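You operate a simulated robot arm through the tools that you are given. There is no shell and no other tool.

The job below is to be done with a simulated robot arm. You get a single attempt, and the scene is never put back.

TASK
Change the lid press to the wide ring and crimp the wide lid on.
Fine: lid on while the ring is out; pin back in LOCK; one stroke, arm up.

It is judged by the outcome, as a careful person would: the job done as asked, and still so three seconds after it is handed in. It fails if anything else is knocked over, pushed out of place, dropped, spilled or broken. Lids that push on must go on centred and level and be pressed home; caps that screw on are set level and turned clockwise until they are tight.

THE ROBOT
A 7-joint arm with a two-finger gripper, fixed in place. Base frame: the origin is on the floor under the middle of its stand, x ahead of it, y to its left, z up; the work surface is at about z = 85. Readings come in cm, degrees, newtons and seconds.
With the tool pointing down near the work surface it reaches from about 34 to 72 cm from the base axis. Its first joint turns from -66.0 to 66.0 degrees. Payload 2.45 kg.
The TCP is the grasp point between the finger pads, 2.6 cm short of the fingertips. In the tool frame z runs along the fingers and y along their closing line. The gripper opens to 9.6 cm; its body begins 6.9 cm behind the TCP.
Orientation is that of the tool frame in the base frame, as a unit quaternion [x, y, z, w]. With the fingers straight down and closing along the base's y, the tool's x points along the base's -x, its y along +y and its z along -z.

THE INTERFACE
- The arm moves only by the tool step_arm. Its argument "increments" is a list of rows, each an object of numbers (a shift or turn left out is 0, a gripper value left out holds the last): "jaw": the finger opening in cm, from 0 to 9.6; "dx", "dy", "dz": the shift along the base's x, y, z in cm; "wx", "wy", "wz": the turn, a rotation vector about the base's x, y, z in rad. In form: [{"jaw": .., "dx": .., "dy": .., "dz": .., "wx": .., "wy": .., "wz": ..}, ...]. A call has 1 to 20 rows; each row shifts and turns the commanded pose from where the row before left it. Each row takes 0.2 s and may step no farther than 5 cm and 8.6 degrees from the row before; otherwise, or with a gripper value out of range, the whole call is refused. A pose out of reach is approached as far as the arm can. The call stops where the force on the tool passes 90 N (or 10 N more than at its start, if that is more) or the arm is blocked; 0.2 s more then pass. The fingers move at their own pace (about 5 cm/s each) and stop on an object; they squeeze with about 26 N. The grip force told is the motor's: it shows also when the fingers shut on nothing. Time passes only in rows, and 0.2 s behind the last, so rows that do not move let the fingers close. The reply holds the time, the measured pose of the TCP, the force on the tool along the base axes, the opening and the grip force, in the units named above and with some noise, with the torque about the TCP (base axes, N m) and any sound that the robot's microphone picked up.
- Cameras (640 x 400 px; columns grow to the right, rows downward): "scene" is fixed at [16.39, -38.76, 142.8]; the picture's right is [0.76, -0.65, 0.00], its down [-0.29, -0.35, -0.89] and it looks along [0.58, 0.68, -0.45] (base axes); focal length 230 px, centre (320, 200). "wrist" rides on the gripper at [8.2, 0.3, -9.8] in the tool frame; the picture's right is [-0.04, 1.00, 0.00], its down [-0.73, -0.03, -0.68] and it looks along [-0.68, -0.03, 0.73] (tool axes); focal length 256 px, centre (320, 200). There is no depth. A picture from a camera that has moved, and an enlarged one, comes with that camera's place and axes in the base frame and with its lens. The place of the scene camera against the robot may be out by one fixed shift of up to 1.2 cm in any direction.
- get_image(camera): a new picture of that camera. No time passes.
- zoom(camera, box): a new picture of the part [left, top, right, bottom] of that camera's present view, enlarged. No time passes.
- job_done(): hands the job in; it is judged then, once.

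Nothing tells you positions but the pictures and the camera data. Unless the task says otherwise, let go and move clear before handing in.

The tools are called after "Request:" as a command line: name --argument value ..., lists and objects as JSON in quotes. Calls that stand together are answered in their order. step_arm: Moves the arm, as the interface text tells. Its arguments: {"type":"object","properties":{"increments":{"type":"array","items":{"type":"object","properties":{"jaw":{"type":"number"},"dx":{"type":"number"},"dy":{"type":"number"},"dz":{"type":"number"},"wx":{"type":"number"},"wy":{"type":"number"},"wz":{"type":"number"}}}}},"required":["increments"]} The other tools are called the same way: get_image (camera) takes a picture; zoom (camera, box) takes an enlarged picture of a part of a camera's view; job_done () hands the job in.

At the start:

```text
t: 0.0
tcp_pos: [35.63, -9.36, 136.7]
orientation: [-0.001, 1.0, -0.001, 0.0]
wrist_force: [0.3, -0.1, 0.9]
torque: [-0.01, -0.03, 0.04]
width: 9.6
finger_force: 0.1
```

scene: 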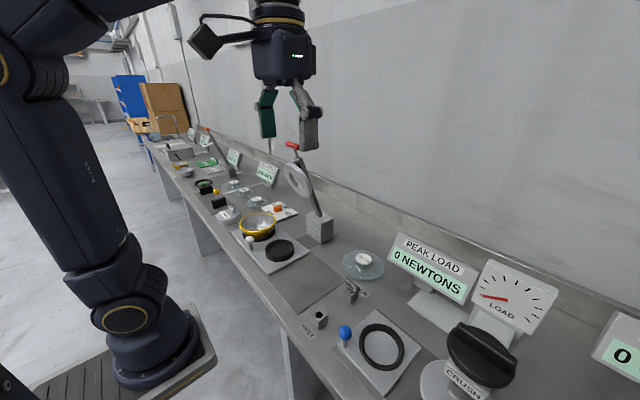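
wrist: 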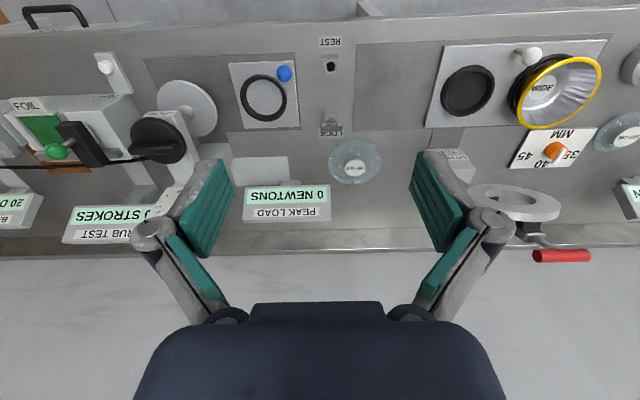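

I see a long bench with several stations: a lever press with a ring (red handle), a tray with a wide yellow-rimmed cup, a ring tray with a blue knob, REST and LOCK holes. I'll zoom in to identify everything before moving.

Request:
zoom --camera "scene" --box '[200, 130, 360, 230]'

Request:
zoom --camera "scene" --box '[280, 200, 440, 300]'

Request:
zoom --camera "scene" --box '[280, 290, 440, 390]'

Request:
zoom --camera "wrist" --box '[400, 20, 640, 170]'

Request:
zoom --camera "wrist" --box '[200, 20, 440, 170]'

Request:
zoom --camera "wrist" --box '[400, 130, 640, 280]'

```text
4.00 times, centred on (280, 180) of scene
camera zoom: at [16.39, -38.76, 142.8], right [0.76, -0.65, 0.0], down [-0.29, -0.35, -0.89], along [0.58, 0.68, -0.45], focal length 921 px, centre (480, 280)
```

zoom: 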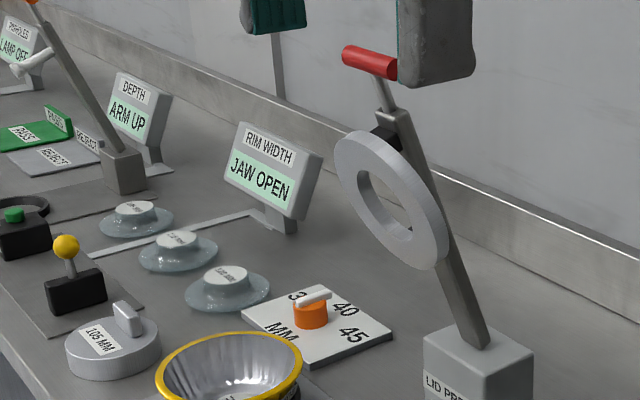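

```text
4.00 times, centred on (360, 250) of scene
camera zoom: at [16.39, -38.76, 142.8], right [0.76, -0.65, 0.0], down [-0.29, -0.35, -0.89], along [0.58, 0.68, -0.45], focal length 921 px, centre (160, 0)
```

zoom: 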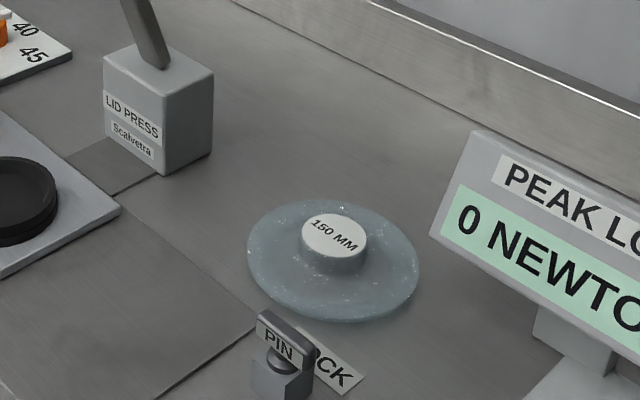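

```text
4.00 times, centred on (360, 340) of scene
camera zoom: at [16.39, -38.76, 142.8], right [0.76, -0.65, 0.0], down [-0.29, -0.35, -0.89], along [0.58, 0.68, -0.45], focal length 921 px, centre (160, -360)
```

zoom: 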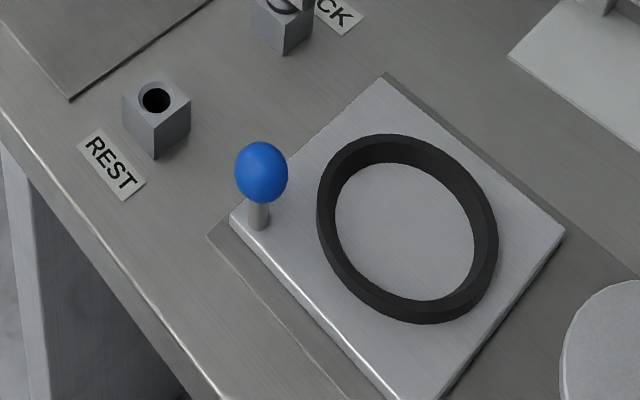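

```text
2.67 times, centred on (520, 95) of wrist
camera zoom: at [27.52, -9.06, 146.43], right [0.04, 1.0, 0.0], down [0.73, -0.03, 0.68], along [0.68, -0.03, -0.73], focal length 683 px, centre (-213, 480)
```

zoom: 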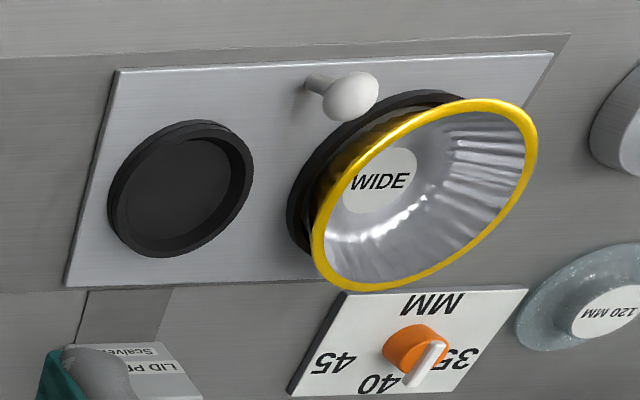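

```text
2.67 times, centred on (320, 95) of wrist
camera zoom: at [27.52, -9.06, 146.43], right [0.04, 1.0, 0.0], down [0.73, -0.03, 0.68], along [0.68, -0.03, -0.73], focal length 683 px, centre (320, 480)
```

zoom: 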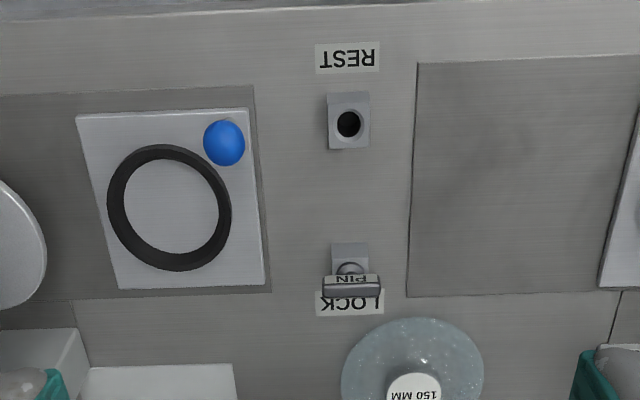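

```text
2.67 times, centred on (520, 205) of wrist
camera zoom: at [27.52, -9.06, 146.43], right [0.04, 1.0, 0.0], down [0.73, -0.03, 0.68], along [0.68, -0.03, -0.73], focal length 683 px, centre (-213, 187)
```

zoom: 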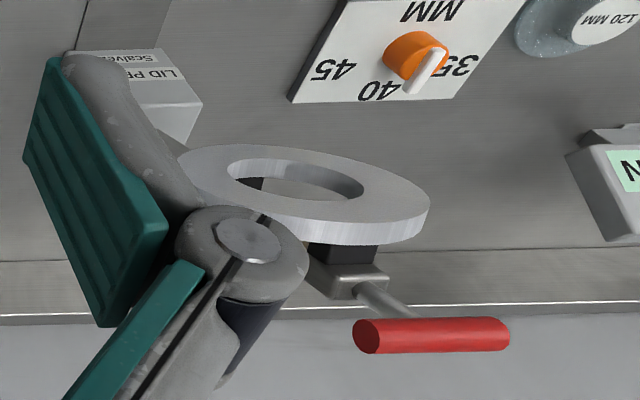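

The plate with the white knob carries a narrow (empty) nest under the press and the wide nest holding the "WIDE" bowl beside it; the pin sits in LOCK at about (56, -8) with REST at (44, -8), and a 150 MM lid is at about (69, -1). I'll move sideways at height for a closer look at the press.

Request:
step_arm --increments '[{"dy": 4}, {"dy": 4}, {"dy": 4}, {"dy": 4}, {"dy": 4}, {"dy": 4}, {"dy": 4}, {"dy": 4}, {}]'

Request:
get_image --camera "wrist"

Request:
get_image --camera "scene"

```text
t: 2.0
tcp_pos: [35.6, 22.74, 136.57]
orientation: [-0.001, 1.0, -0.001, 0.0]
wrist_force: [0.1, 0.4, 0.0]
torque: [0.0, -0.02, -0.05]
width: 9.59
finger_force: 0.1
```

```text
taken
camera wrist: at [27.4, 22.99, 146.41], right [0.04, 1.0, 0.0], down [0.73, -0.03, 0.68], along [0.68, -0.03, -0.73], focal length 256 px, centre (320, 200)
```

wrist: 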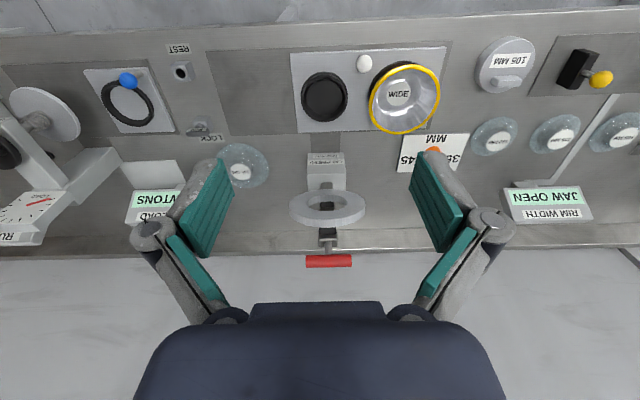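

```text
taken
```

scene: 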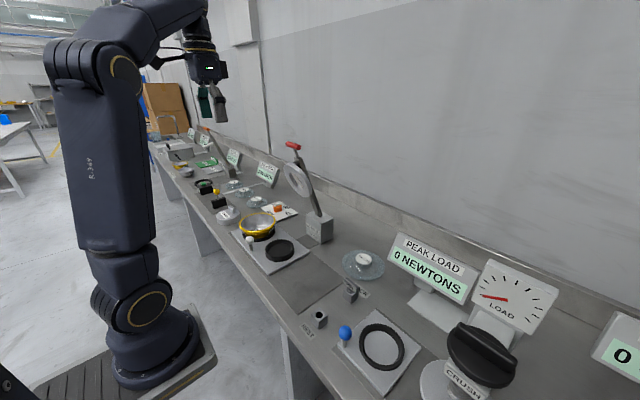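

Request:
zoom --camera "wrist" --box '[280, 30, 456, 140]'

Request:
zoom --camera "wrist" --box '[240, 150, 416, 280]'

Request:
zoom --camera "wrist" --box '[80, 30, 300, 200]'

Request:
zoom --camera "wrist" --box '[400, 20, 640, 240]'

Request:
zoom --camera "scene" --box '[130, 120, 290, 220]'

Request:
zoom --camera "scene" --box '[210, 190, 320, 280]'

```text
3.64 times, centred on (368, 85) of wrist
camera zoom: at [27.4, 22.99, 146.41], right [0.04, 1.0, 0.0], down [0.73, -0.03, 0.68], along [0.68, -0.03, -0.73], focal length 931 px, centre (146, 618)
```

zoom: 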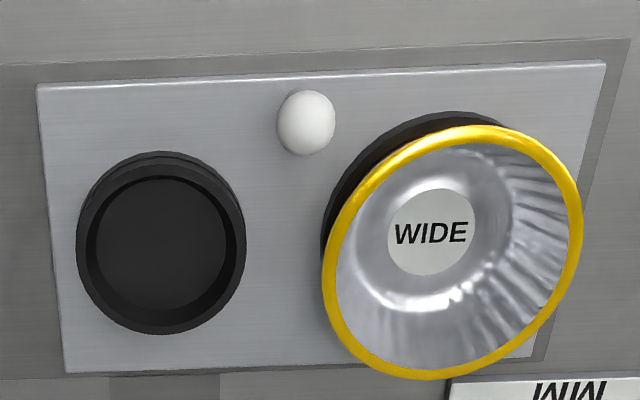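

```text
3.08 times, centred on (328, 215) of wrist
camera zoom: at [27.4, 22.99, 146.41], right [0.04, 1.0, 0.0], down [0.73, -0.03, 0.68], along [0.68, -0.03, -0.73], focal length 788 px, centre (295, 154)
```

zoom: 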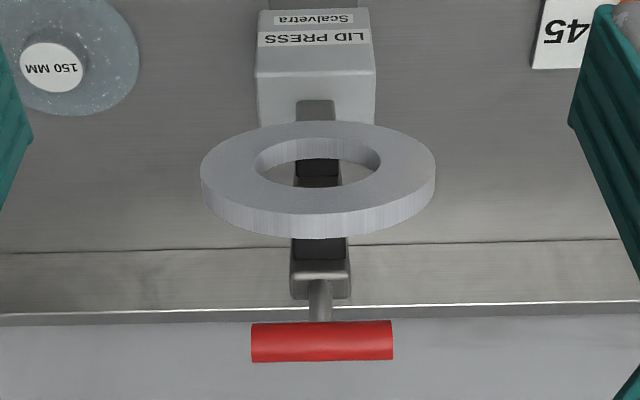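

```text
2.35 times, centred on (190, 115) of wrist
camera zoom: at [27.4, 22.99, 146.41], right [0.04, 1.0, 0.0], down [0.73, -0.03, 0.68], along [0.68, -0.03, -0.73], focal length 602 px, centre (626, 400)
```

zoom: 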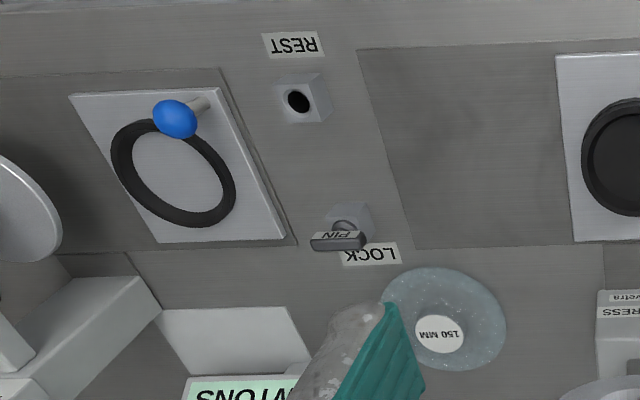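

```text
1.82 times, centred on (520, 130) of wrist
camera zoom: at [27.4, 22.99, 146.41], right [0.04, 1.0, 0.0], down [0.73, -0.03, 0.68], along [0.68, -0.03, -0.73], focal length 465 px, centre (-44, 327)
```

zoom: 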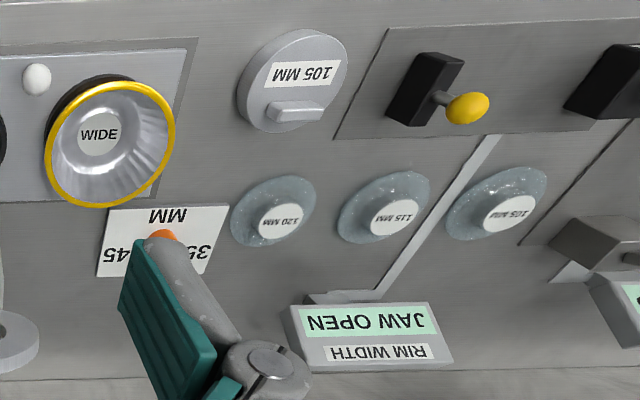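

```text
4.00 times, centred on (210, 170) of scene
camera zoom: at [16.39, -38.76, 142.8], right [0.76, -0.65, 0.0], down [-0.29, -0.35, -0.89], along [0.58, 0.68, -0.45], focal length 921 px, centre (760, 320)
```

zoom: 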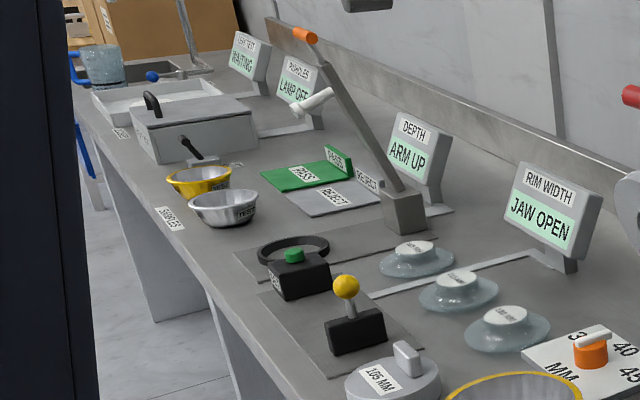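

```text
4.44 times, centred on (265, 235) of scene
camera zoom: at [16.39, -38.76, 142.8], right [0.76, -0.65, 0.0], down [-0.29, -0.35, -0.89], along [0.58, 0.68, -0.45], focal length 1024 px, centre (564, 44)
```

zoom: 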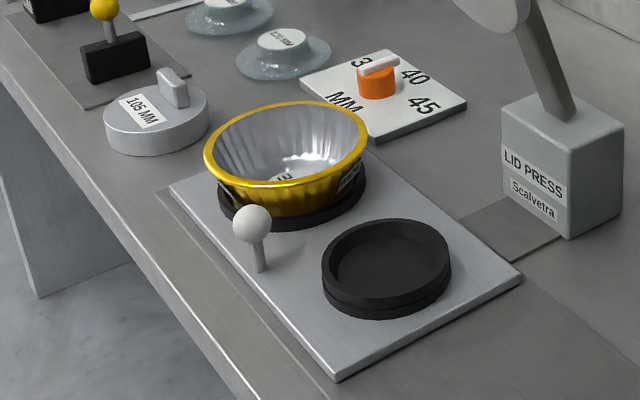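

The lid press is at y≈23 with the narrow nest under it; the wide nest with the 15 cm bowl is at about (49.7, 40), so it is "out" now and takes the 150 MM lid. Next I move over toward the 150 MM lid to see it and the pin closely.

Request:
step_arm --increments '[{"dy": -4}, {"dy": -4}, {"dy": -4}, {"dy": -4}, {"dy": -4}, {"dy": -4, "dz": -3}, {"dx": 3, "dz": -4}, {"dx": 3, "dz": -4}, {"dx": 4, "dz": -4}, {"dx": 4, "dz": -4}, {}]'

Request:
get_image --camera "wrist"

Request:
get_image --camera "scene"

```text
refused: row 9 steps farther than a row can; nothing moved
```

```text
taken
camera wrist: at [27.4, 22.99, 146.41], right [0.04, 1.0, 0.0], down [0.73, -0.03, 0.68], along [0.68, -0.03, -0.73], focal length 256 px, centre (320, 200)
```

wrist: 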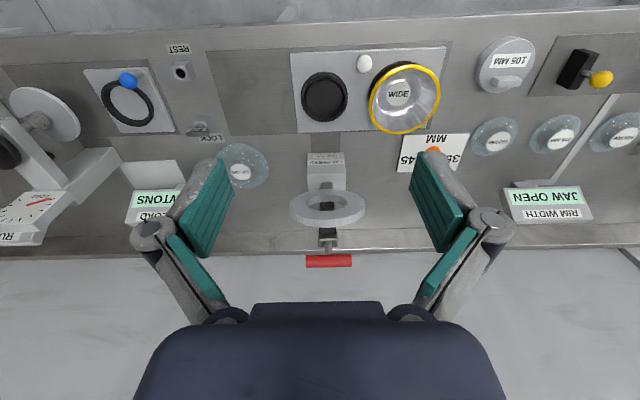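

```text
taken
```

scene: 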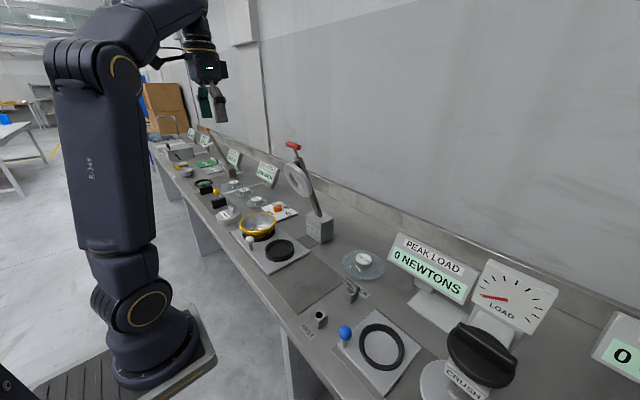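

The call was refused for a step over 5 cm, so nothing moved. I'll send it again with smaller steps, heading toward the 150 MM lid.

Request:
step_arm --increments '[{"dy": -4}, {"dy": -4}, {"dy": -4}, {"dy": -4}, {"dy": -4}, {"dy": -4, "dz": -2}, {"dx": 3, "dz": -3}, {"dx": 3, "dz": -3}, {"dx": 3, "dz": -3}, {"dx": 3, "dz": -3}, {"dx": 2, "dz": -4}, {"dz": -4}, {}]'

Request:
get_image --camera "wrist"

Request:
get_image --camera "scene"

```text
t: 4.8
tcp_pos: [49.78, -1.32, 114.55]
orientation: [-0.001, 1.0, -0.001, 0.0]
wrist_force: [0.8, 0.5, -0.2]
torque: [0.01, 0.01, 0.03]
width: 9.59
finger_force: 0.0
```

```text
taken
camera wrist: at [41.62, -1.1, 124.42], right [0.04, 1.0, 0.0], down [0.73, -0.03, 0.68], along [0.68, -0.03, -0.73], focal length 256 px, centre (320, 200)
```

wrist: 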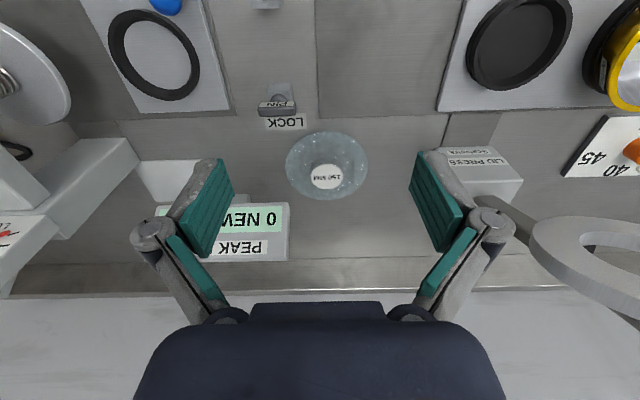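

```text
taken
```

scene: 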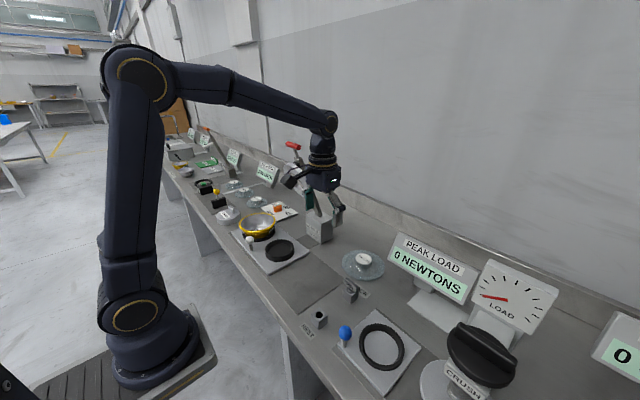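

Request:
zoom --camera "wrist" --box '[270, 120, 390, 210]'

Request:
zoom --camera "wrist" --box '[230, 60, 340, 140]'

Request:
zoom --camera "scene" --box '[330, 235, 410, 305]'

Request:
zoom --camera "wrist" --box '[430, 130, 640, 330]'

Request:
zoom --camera "scene" --box '[270, 120, 370, 250]'

```text
4.44 times, centred on (330, 165) of wrist
camera zoom: at [41.62, -1.1, 124.42], right [0.04, 1.0, 0.0], down [0.73, -0.03, 0.68], along [0.68, -0.03, -0.73], focal length 1138 px, centre (276, 356)
```

zoom: 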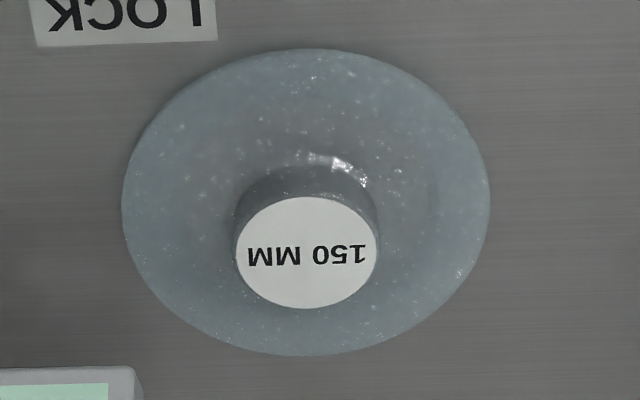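

```text
5.00 times, centred on (285, 100) of wrist
camera zoom: at [41.62, -1.1, 124.42], right [0.04, 1.0, 0.0], down [0.73, -0.03, 0.68], along [0.68, -0.03, -0.73], focal length 1280 px, centre (495, 700)
```

zoom: 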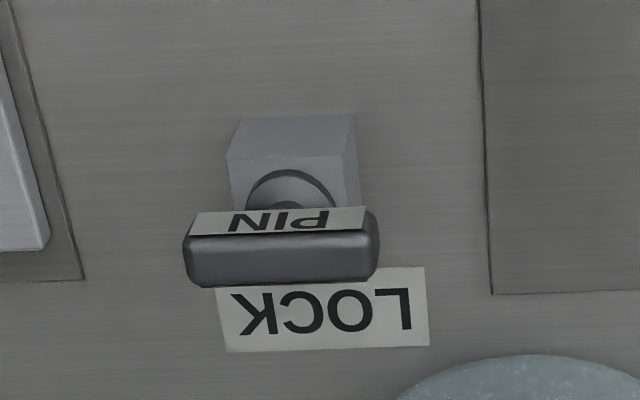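

```text
5.71 times, centred on (370, 270) of scene
camera zoom: at [16.39, -38.76, 142.8], right [0.76, -0.65, 0.0], down [-0.29, -0.35, -0.89], along [0.58, 0.68, -0.45], focal length 1316 px, centre (34, -200)
```

zoom: 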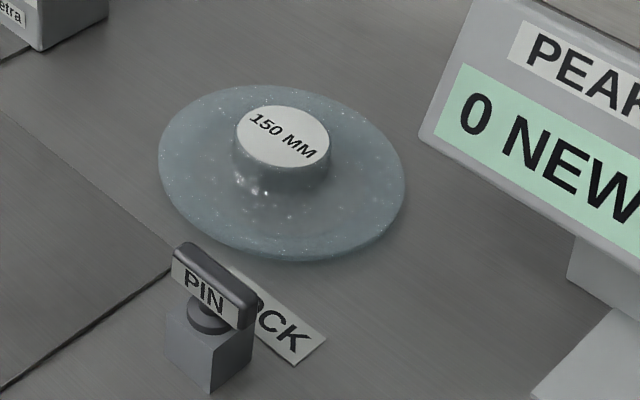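

```text
2.00 times, centred on (535, 230) of wrist
camera zoom: at [41.62, -1.1, 124.42], right [0.04, 1.0, 0.0], down [0.73, -0.03, 0.68], along [0.68, -0.03, -0.73], focal length 512 px, centre (-110, 140)
```

zoom: 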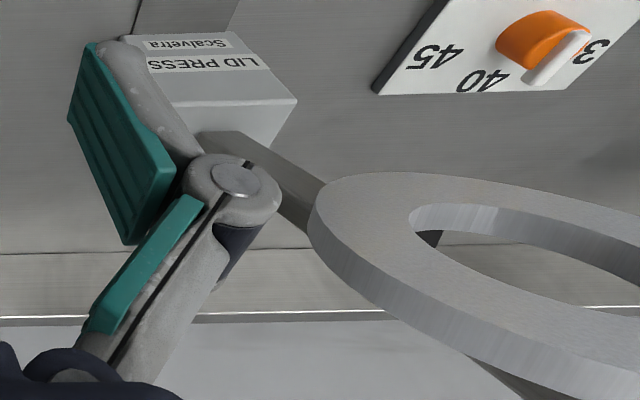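

```text
3.08 times, centred on (320, 185) of scene
camera zoom: at [16.39, -38.76, 142.8], right [0.76, -0.65, 0.0], down [-0.29, -0.35, -0.89], along [0.58, 0.68, -0.45], focal length 709 px, centre (320, 246)
```

zoom: 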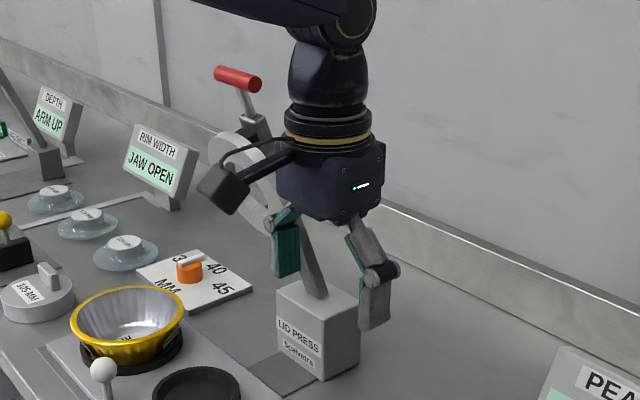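

The 150 MM lid's centre is at about (68.9, -1.1), with a 5.5 cm knob topping out near z=89.2; the load display behind it starts at about x=72.6, y<-7.8, so I'll narrow the jaw. I move above the lid and check the alignment.

Request:
step_arm --increments '[{"jaw": 7.6, "dx": 4}, {"dx": 4}, {"dx": 4}, {"dx": 4}, {"dx": 3.1, "dy": 0.2}, {"dz": -4}, {"dz": -4}, {"dz": -3}, {}]'

Request:
get_image --camera "wrist"

Request:
zoom --camera "scene" --box '[300, 150, 480, 320]'

```text
t: 6.8
tcp_pos: [68.74, -1.09, 103.6]
orientation: [-0.001, 1.0, -0.001, -0.001]
wrist_force: [-0.1, -0.4, -0.6]
torque: [-0.01, 0.02, -0.02]
width: 7.57
finger_force: 0.2
```

```text
taken
camera wrist: at [60.6, -0.84, 113.37], right [0.04, 1.0, 0.0], down [0.73, -0.03, 0.68], along [0.68, -0.03, -0.73], focal length 256 px, centre (320, 200)
```

wrist: 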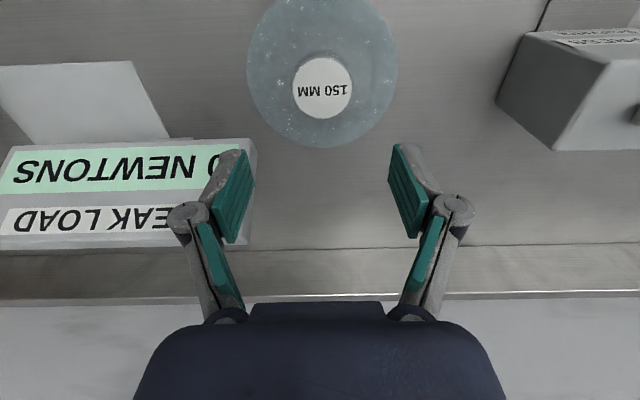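

```text
2.35 times, centred on (390, 235) of scene
camera zoom: at [16.39, -38.76, 142.8], right [0.76, -0.65, 0.0], down [-0.29, -0.35, -0.89], along [0.58, 0.68, -0.45], focal length 542 px, centre (155, 118)
```

zoom: 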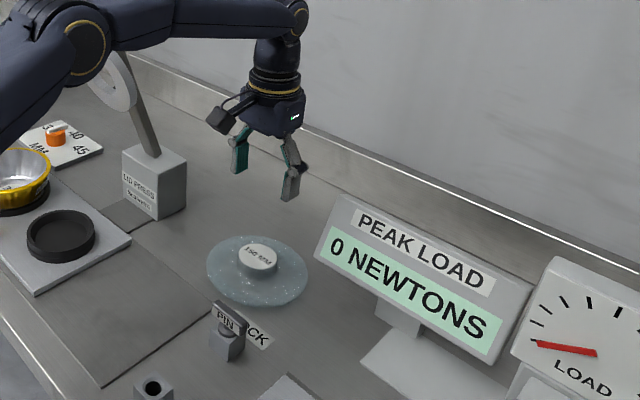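

The lid's knob centre reads about (69.1, -1.0), nearly under the fingers. I'll lower to just above the knob and check again.

Request:
step_arm --increments '[{"dz": -3, "dx": 0.3, "dy": 0.1}, {"dz": -3}, {"dz": -3}, {"dz": -2}, {}]'

Request:
get_image --camera "wrist"

Request:
zoom --camera "scene" --box '[300, 170, 460, 300]'

```text
t: 8.0
tcp_pos: [69.13, -1.16, 92.61]
orientation: [-0.001, 1.0, -0.001, 0.001]
wrist_force: [0.0, -0.9, -0.8]
torque: [-0.01, -0.03, -0.04]
width: 7.6
finger_force: 0.1
```

```text
taken
camera wrist: at [60.97, -0.87, 102.42], right [0.04, 1.0, 0.0], down [0.73, -0.03, 0.68], along [0.68, -0.03, -0.73], focal length 256 px, centre (320, 200)
```

wrist: 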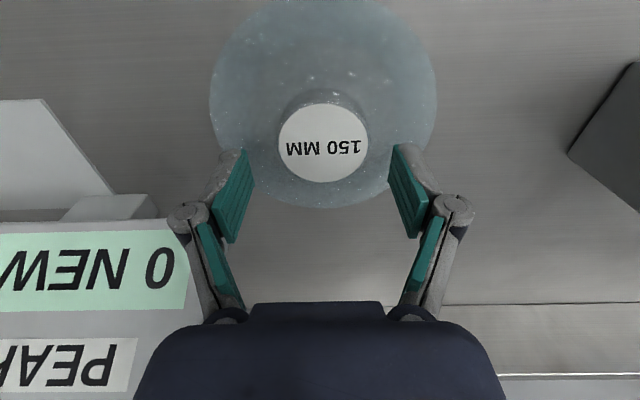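

```text
3.08 times, centred on (380, 235) of scene
camera zoom: at [16.39, -38.76, 142.8], right [0.76, -0.65, 0.0], down [-0.29, -0.35, -0.89], along [0.58, 0.68, -0.45], focal length 709 px, centre (135, 92)
```

zoom: 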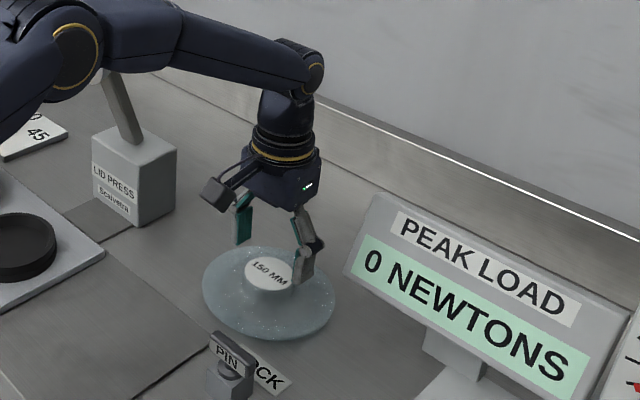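

The knob is centred between the fingers; lowering the last few centimetres so the tips sit just above the disc, then closing.

Request:
step_arm --increments '[{"dz": -2, "dx": -0.2, "dy": 0.1}, {"dz": -1.3}, {"dz": -0.4}, {}]'

Request:
get_image --camera "wrist"

Request:
zoom --camera "scene" --box '[330, 210, 410, 280]'

```text
t: 9.0
tcp_pos: [68.81, -0.91, 88.86]
orientation: [-0.001, 1.0, 0.0, -0.001]
wrist_force: [-0.3, -0.2, -0.8]
torque: [0.02, 0.02, 0.01]
width: 7.61
finger_force: 0.1
```

```text
taken
camera wrist: at [60.72, -0.6, 98.71], right [0.04, 1.0, 0.0], down [0.73, -0.03, 0.68], along [0.68, -0.03, -0.73], focal length 256 px, centre (320, 200)
```

wrist: 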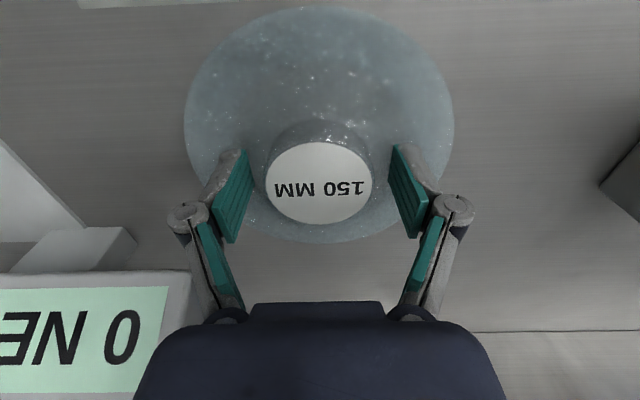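

```text
5.71 times, centred on (370, 245) of scene
camera zoom: at [16.39, -38.76, 142.8], right [0.76, -0.65, 0.0], down [-0.29, -0.35, -0.89], along [0.58, 0.68, -0.45], focal length 1316 px, centre (34, -57)
```

zoom: 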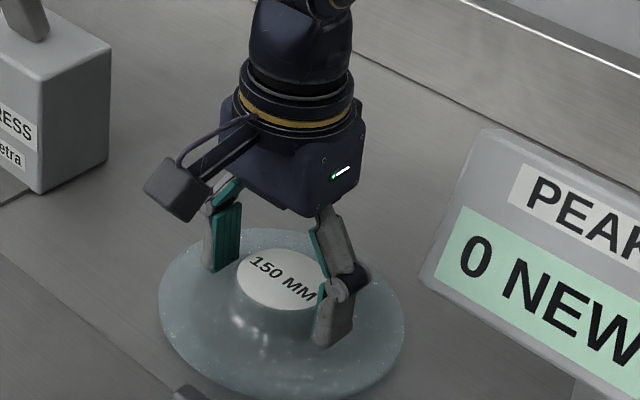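

The fingers straddle the knob with the tips just clear of the disc. Closing the jaw to grip it.

Request:
step_arm --increments '[{"jaw": 5.0}, {"jaw": 4.5}, {}, {}]'

Request:
get_image --camera "wrist"

```text
t: 10.0
tcp_pos: [68.87, -0.9, 88.98]
orientation: [0.0, 1.0, -0.001, 0.0]
wrist_force: [0.2, 0.5, 2.5]
torque: [0.0, -0.01, 0.0]
width: 5.75
finger_force: 26.6
```

```text
taken
camera wrist: at [60.72, -0.6, 98.75], right [0.04, 1.0, 0.0], down [0.73, -0.03, 0.68], along [0.68, -0.03, -0.73], focal length 256 px, centre (320, 200)
```

wrist: 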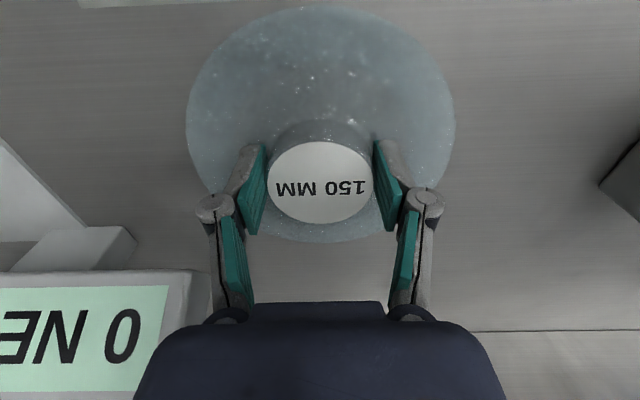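

Gripped at 5.75 cm with 26 N. Lifting gently and pulling back toward the robot to clear the press arm.

Request:
step_arm --increments '[{"dz": 0.5}, {"dz": 1}, {"dz": 2}, {"dz": 2.5}, {"dz": 2.5}, {"dz": 2.5}, {"dz": 2.5}, {}]'

Request:
get_image --camera "wrist"

Request:
zoom --camera "scene" --box '[280, 130, 460, 310]'

```text
t: 11.8
tcp_pos: [69.05, -0.9, 102.46]
orientation: [-0.001, 1.0, -0.001, -0.001]
wrist_force: [0.6, 0.1, 0.0]
torque: [0.02, 0.0, -0.04]
width: 5.7
finger_force: 26.0
```

```text
taken
camera wrist: at [60.85, -0.67, 112.24], right [0.04, 1.0, 0.0], down [0.73, -0.03, 0.68], along [0.68, -0.03, -0.73], focal length 256 px, centre (320, 200)
```

wrist: 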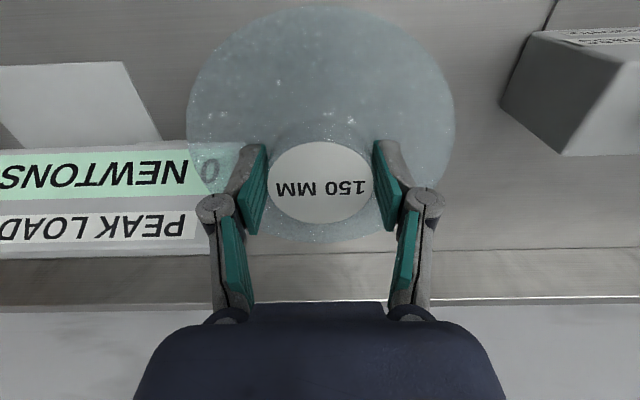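

```text
2.22 times, centred on (370, 220) of scene
camera zoom: at [16.39, -38.76, 142.8], right [0.76, -0.65, 0.0], down [-0.29, -0.35, -0.89], along [0.58, 0.68, -0.45], focal length 512 px, centre (209, 156)
```

zoom: 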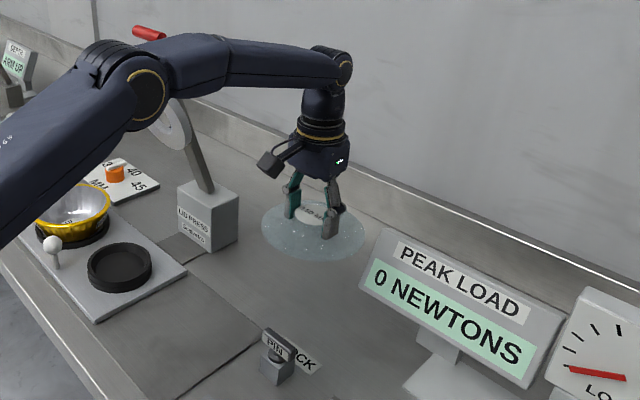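

The lid is held level and hasn't slipped. Backing away toward the robot, then across to get a clear look at the bowl past the lid.

Request:
step_arm --increments '[{"dx": -3, "dz": 1}, {"dx": -4, "dz": 1}, {"dx": -4, "dz": 1}, {"dx": -4, "dz": 1}, {"dx": -4, "dz": 1}, {"dx": -4}, {"dx": -4}, {"dy": 3}, {"dy": 4}, {"dy": 4}, {"dy": 4}, {"dy": 2}, {}, {}]'

Request:
get_image --camera "wrist"

Request:
zoom --camera "scene" --box '[180, 130, 380, 300]'

```text
t: 14.8
tcp_pos: [41.95, 16.24, 107.4]
orientation: [-0.001, 1.0, 0.0, -0.001]
wrist_force: [-0.3, -0.2, -0.6]
torque: [0.01, 0.02, 0.0]
width: 5.7
finger_force: 26.0
```

```text
taken
camera wrist: at [33.68, 16.41, 117.25], right [0.04, 1.0, 0.0], down [0.73, -0.03, 0.68], along [0.68, -0.03, -0.73], focal length 256 px, centre (320, 200)
```

wrist: 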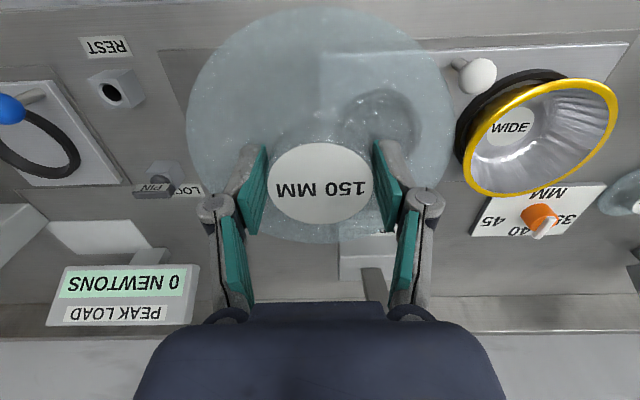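

```text
2.35 times, centred on (280, 215) of scene
camera zoom: at [16.39, -38.76, 142.8], right [0.76, -0.65, 0.0], down [-0.29, -0.35, -0.89], along [0.58, 0.68, -0.45], focal length 542 px, centre (414, 165)
```

zoom: 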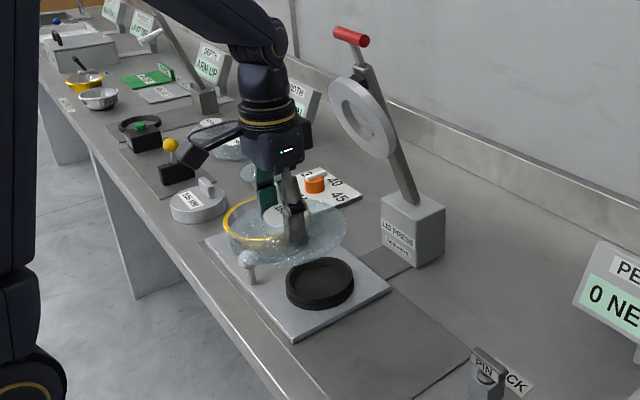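

Request:
zoom --camera "wrist" --box '[440, 40, 640, 220]'

Request:
zoom --camera "wrist" --box '[170, 0, 470, 250]'

```text
2.22 times, centred on (540, 130) of wrist
camera zoom: at [33.68, 16.41, 117.25], right [0.04, 1.0, 0.0], down [0.73, -0.03, 0.68], along [0.68, -0.03, -0.73], focal length 569 px, centre (-169, 356)
```

zoom: 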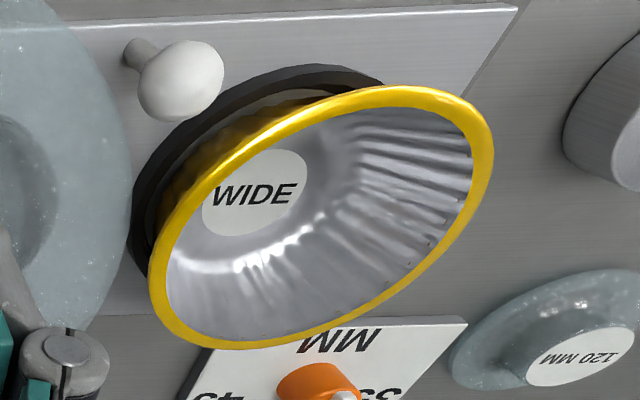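

```text
1.60 times, centred on (320, 125) of wrist
camera zoom: at [33.68, 16.41, 117.25], right [0.04, 1.0, 0.0], down [0.73, -0.03, 0.68], along [0.68, -0.03, -0.73], focal length 410 px, centre (320, 320)
```

zoom: 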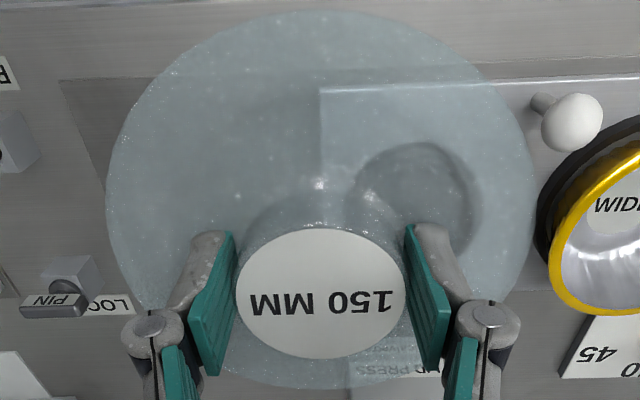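

The wide bowl's rim centre works out to about (50.15, 39.9) at z≈92, and the lid's centre sits about 0.6 cm beyond the TCP in x. Moving the lid over the bowl, still a few centimetres above it.

Request:
step_arm --increments '[{"dy": 3}, {"dy": 4}, {"dy": 4}, {"dy": 4}, {"dy": 4}, {"dy": 3}, {"dy": 1.83, "dx": 1.5}, {"dx": 3}, {"dx": 2}, {"dx": 1.18}, {"dz": -2}, {"dz": -2}, {"dz": -2}, {"dz": -1}, {}, {}]'

Request:
get_image --camera "wrist"

Request:
zoom --camera "scene" --box '[200, 160, 320, 270]'

```text
t: 18.2
tcp_pos: [49.61, 39.85, 100.41]
orientation: [0.0, 1.0, -0.001, 0.0]
wrist_force: [-0.4, 0.6, 0.0]
torque: [0.02, -0.01, 0.0]
width: 5.71
finger_force: 25.8
```

```text
taken
camera wrist: at [41.42, 40.21, 110.22], right [0.04, 1.0, 0.0], down [0.73, -0.03, 0.68], along [0.68, -0.03, -0.73], focal length 256 px, centre (320, 200)
```

wrist: 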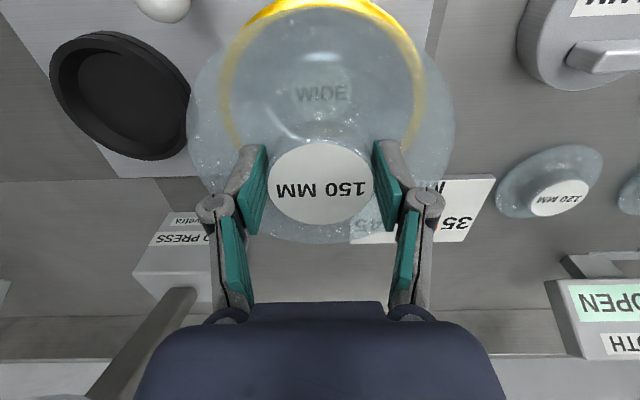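

```text
3.64 times, centred on (260, 215) of scene
camera zoom: at [16.39, -38.76, 142.8], right [0.76, -0.65, 0.0], down [-0.29, -0.35, -0.89], along [0.58, 0.68, -0.45], focal length 838 px, centre (538, 146)
```

zoom: 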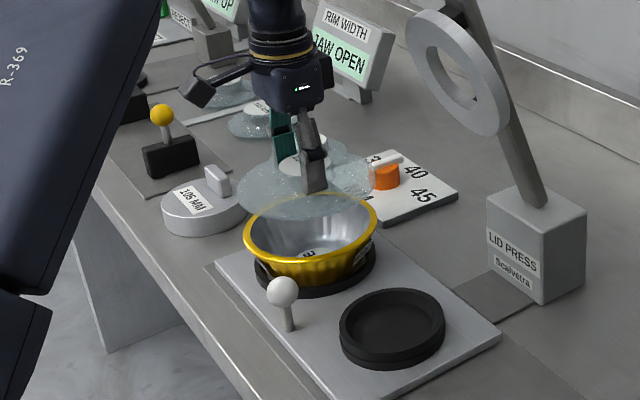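

Request:
zoom --camera "wrist" --box '[180, 0, 470, 250]'

Request:
zoom --camera "scene" --box '[225, 185, 295, 245]'

```text
1.60 times, centred on (325, 125) of wrist
camera zoom: at [41.42, 40.21, 110.22], right [0.04, 1.0, 0.0], down [0.73, -0.03, 0.68], along [0.68, -0.03, -0.73], focal length 410 px, centre (312, 320)
```

zoom: 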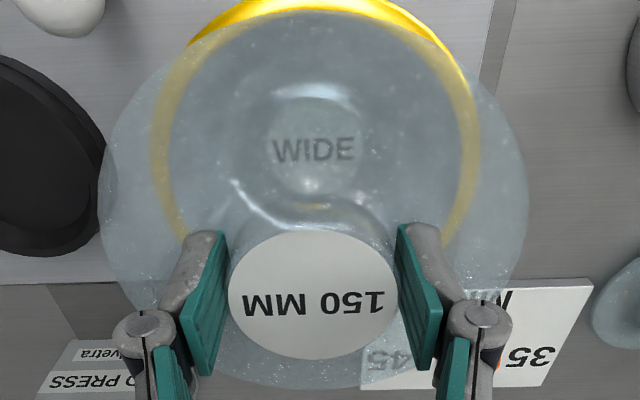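

```text
6.67 times, centred on (260, 215) of scene
camera zoom: at [16.39, -38.76, 142.8], right [0.76, -0.65, 0.0], down [-0.29, -0.35, -0.89], along [0.58, 0.68, -0.45], focal length 1535 px, centre (720, 100)
```

zoom: 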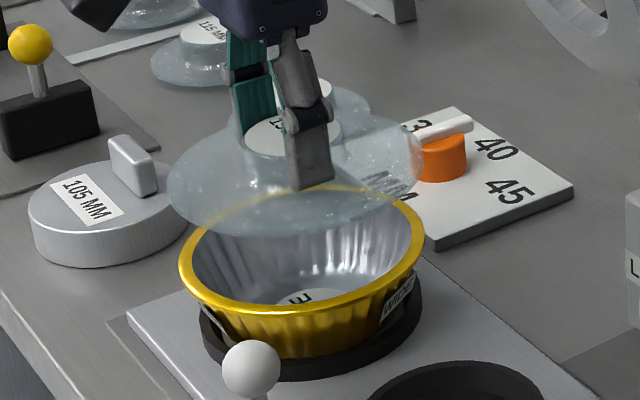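

Through the translucent lid the rim looks centred in y, with the lid perhaps 0.2–0.3 cm short in x. I'll lower to about a centimetre above the rim where both are at the same depth, and compare directly.

Request:
step_arm --increments '[{"dz": -1, "dx": 0.15}, {"dz": -1}, {"dz": -0.7}, {"dz": -0.5}, {}, {}]'

Request:
zoom --camera "wrist" --box '[180, 0, 470, 250]'

Request:
zoom --camera "scene" --box '[225, 185, 295, 245]'

```text
t: 19.6
tcp_pos: [49.72, 39.83, 97.33]
orientation: [-0.001, 1.0, -0.001, -0.001]
wrist_force: [0.5, -0.6, 0.0]
torque: [0.02, 0.02, -0.01]
width: 5.73
finger_force: 25.9
```

```text
1.60 times, centred on (325, 125) of wrist
camera zoom: at [41.48, 40.16, 107.11], right [0.04, 1.0, 0.0], down [0.73, -0.03, 0.68], along [0.68, -0.03, -0.73], focal length 410 px, centre (312, 320)
```

zoom: 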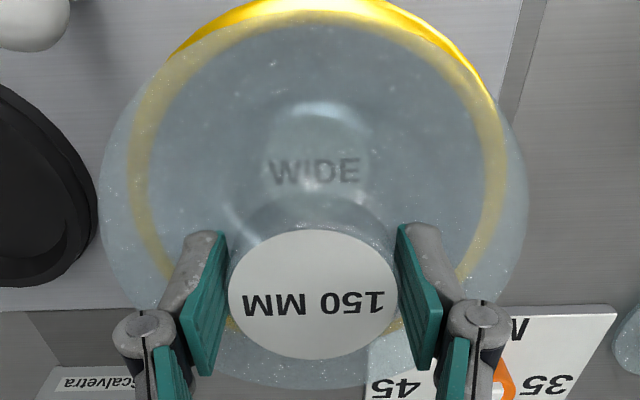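

```text
6.67 times, centred on (260, 215) of scene
camera zoom: at [16.39, -38.76, 142.8], right [0.76, -0.65, 0.0], down [-0.29, -0.35, -0.89], along [0.58, 0.68, -0.45], focal length 1535 px, centre (720, 100)
```

zoom: 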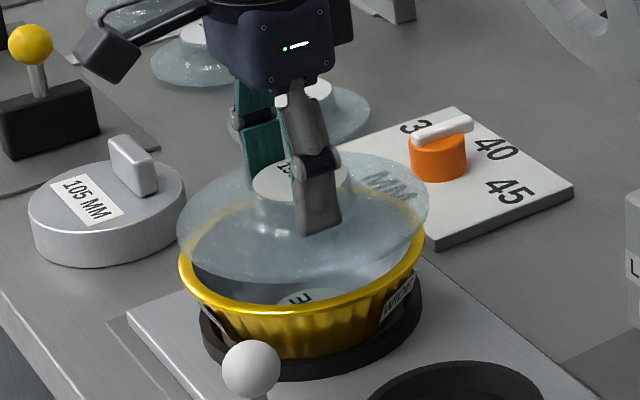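

Request:
zoom --camera "wrist" --box '[200, 160, 450, 250]'

Request:
zoom --camera "wrist" --box '[220, 0, 420, 80]'

Request:
zoom --camera "scene" --box '[240, 200, 280, 235]'

```text
2.56 times, centred on (325, 205) of wrist
camera zoom: at [41.48, 40.16, 107.11], right [0.04, 1.0, 0.0], down [0.73, -0.03, 0.68], along [0.68, -0.03, -0.73], focal length 655 px, centre (307, 187)
```

zoom: 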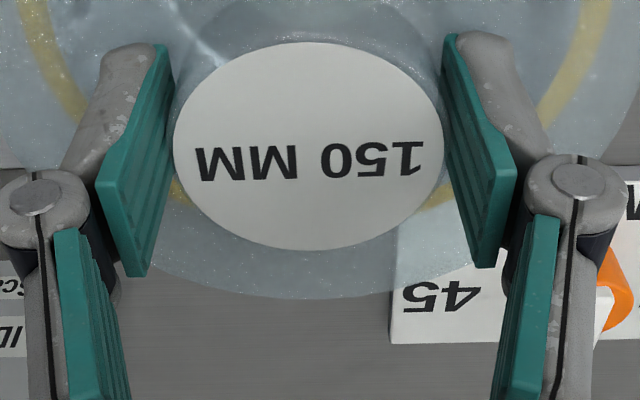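

```text
3.20 times, centred on (320, 40) of wrist
camera zoom: at [41.48, 40.16, 107.11], right [0.04, 1.0, 0.0], down [0.73, -0.03, 0.68], along [0.68, -0.03, -0.73], focal length 819 px, centre (320, 712)
```

zoom: 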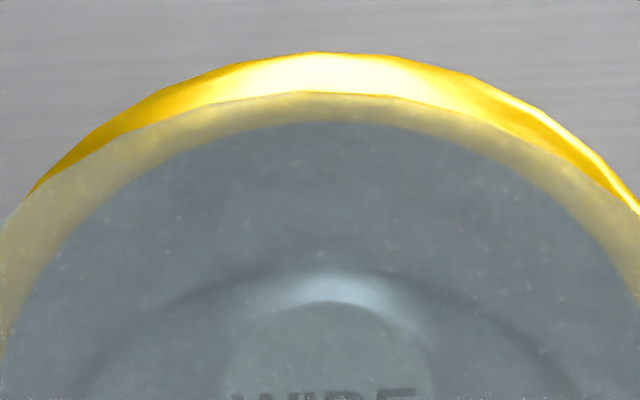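

```text
11.43 times, centred on (260, 218) of scene
camera zoom: at [16.39, -38.76, 142.8], right [0.76, -0.65, 0.0], down [-0.29, -0.35, -0.89], along [0.58, 0.68, -0.45], focal length 2632 px, centre (1006, 0)
```

zoom: 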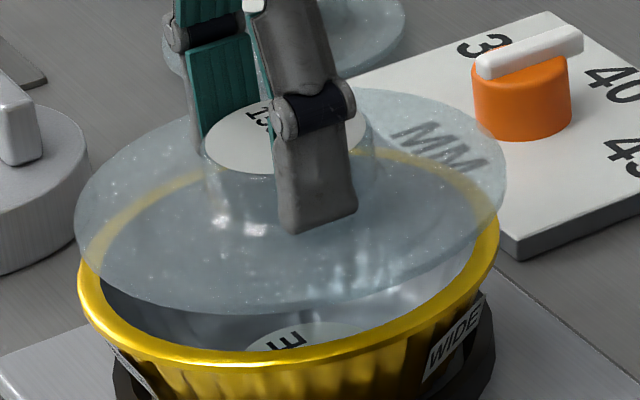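

The comparison of lid and rim (both cameras) says the lid is roughly 0.3 cm too far in x and 0.2 cm too low in y, with about 2 cm left to go. I correct that and lower to just above the rim.

Request:
step_arm --increments '[{"dx": -0.25, "dy": 0.2}, {"dz": -0.6}, {"dz": -0.5}, {}, {}]'

Request:
zoom --camera "wrist" --box '[180, 0, 470, 250]'

Request:
zoom --camera "scene" --box '[240, 200, 280, 235]'

Request:
zoom --camera "wrist" --box '[220, 0, 420, 80]'

```text
t: 20.8
tcp_pos: [49.52, 40.1, 96.01]
orientation: [-0.001, 1.0, 0.0, -0.001]
wrist_force: [0.8, -0.3, -0.8]
torque: [0.0, 0.01, 0.03]
width: 5.68
finger_force: 25.8
```

```text
1.60 times, centred on (325, 125) of wrist
camera zoom: at [41.32, 40.38, 105.97], right [0.04, 1.0, 0.0], down [0.73, -0.03, 0.68], along [0.68, -0.03, -0.73], focal length 410 px, centre (312, 320)
```

zoom: 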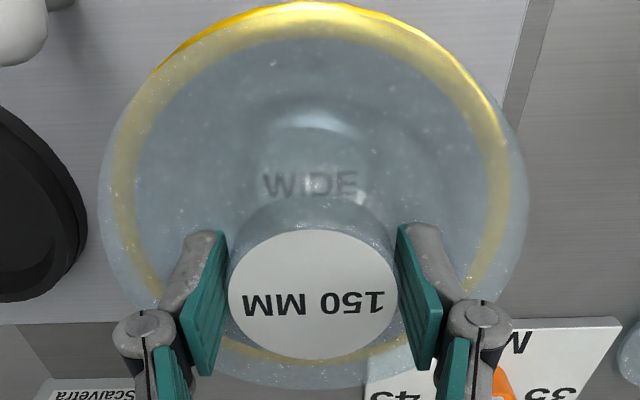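

```text
11.43 times, centred on (260, 218) of scene
camera zoom: at [16.39, -38.76, 142.8], right [0.76, -0.65, 0.0], down [-0.29, -0.35, -0.89], along [0.58, 0.68, -0.45], focal length 2632 px, centre (1006, 0)
```

zoom: 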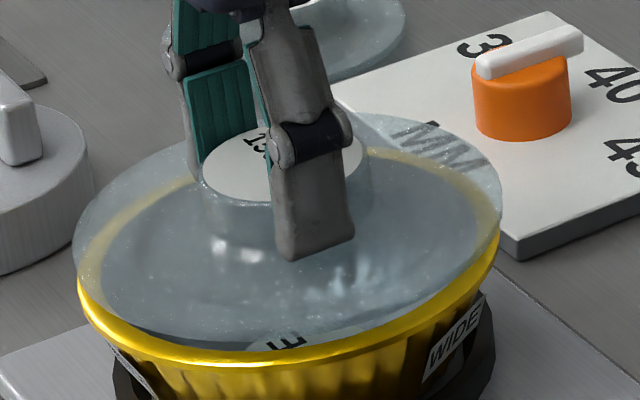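

```text
3.20 times, centred on (320, 40) of wrist
camera zoom: at [41.32, 40.38, 105.97], right [0.04, 1.0, 0.0], down [0.73, -0.03, 0.68], along [0.68, -0.03, -0.73], focal length 819 px, centre (320, 712)
```

zoom: 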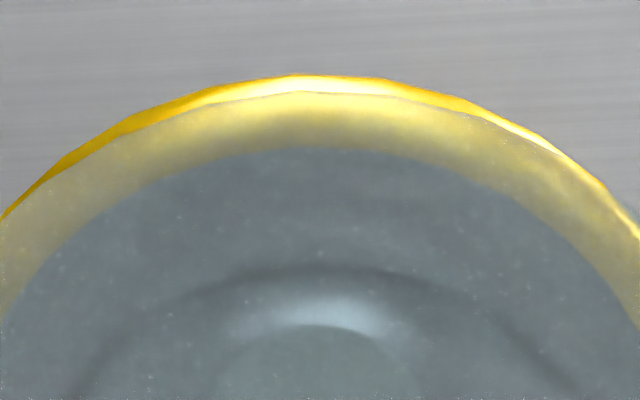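

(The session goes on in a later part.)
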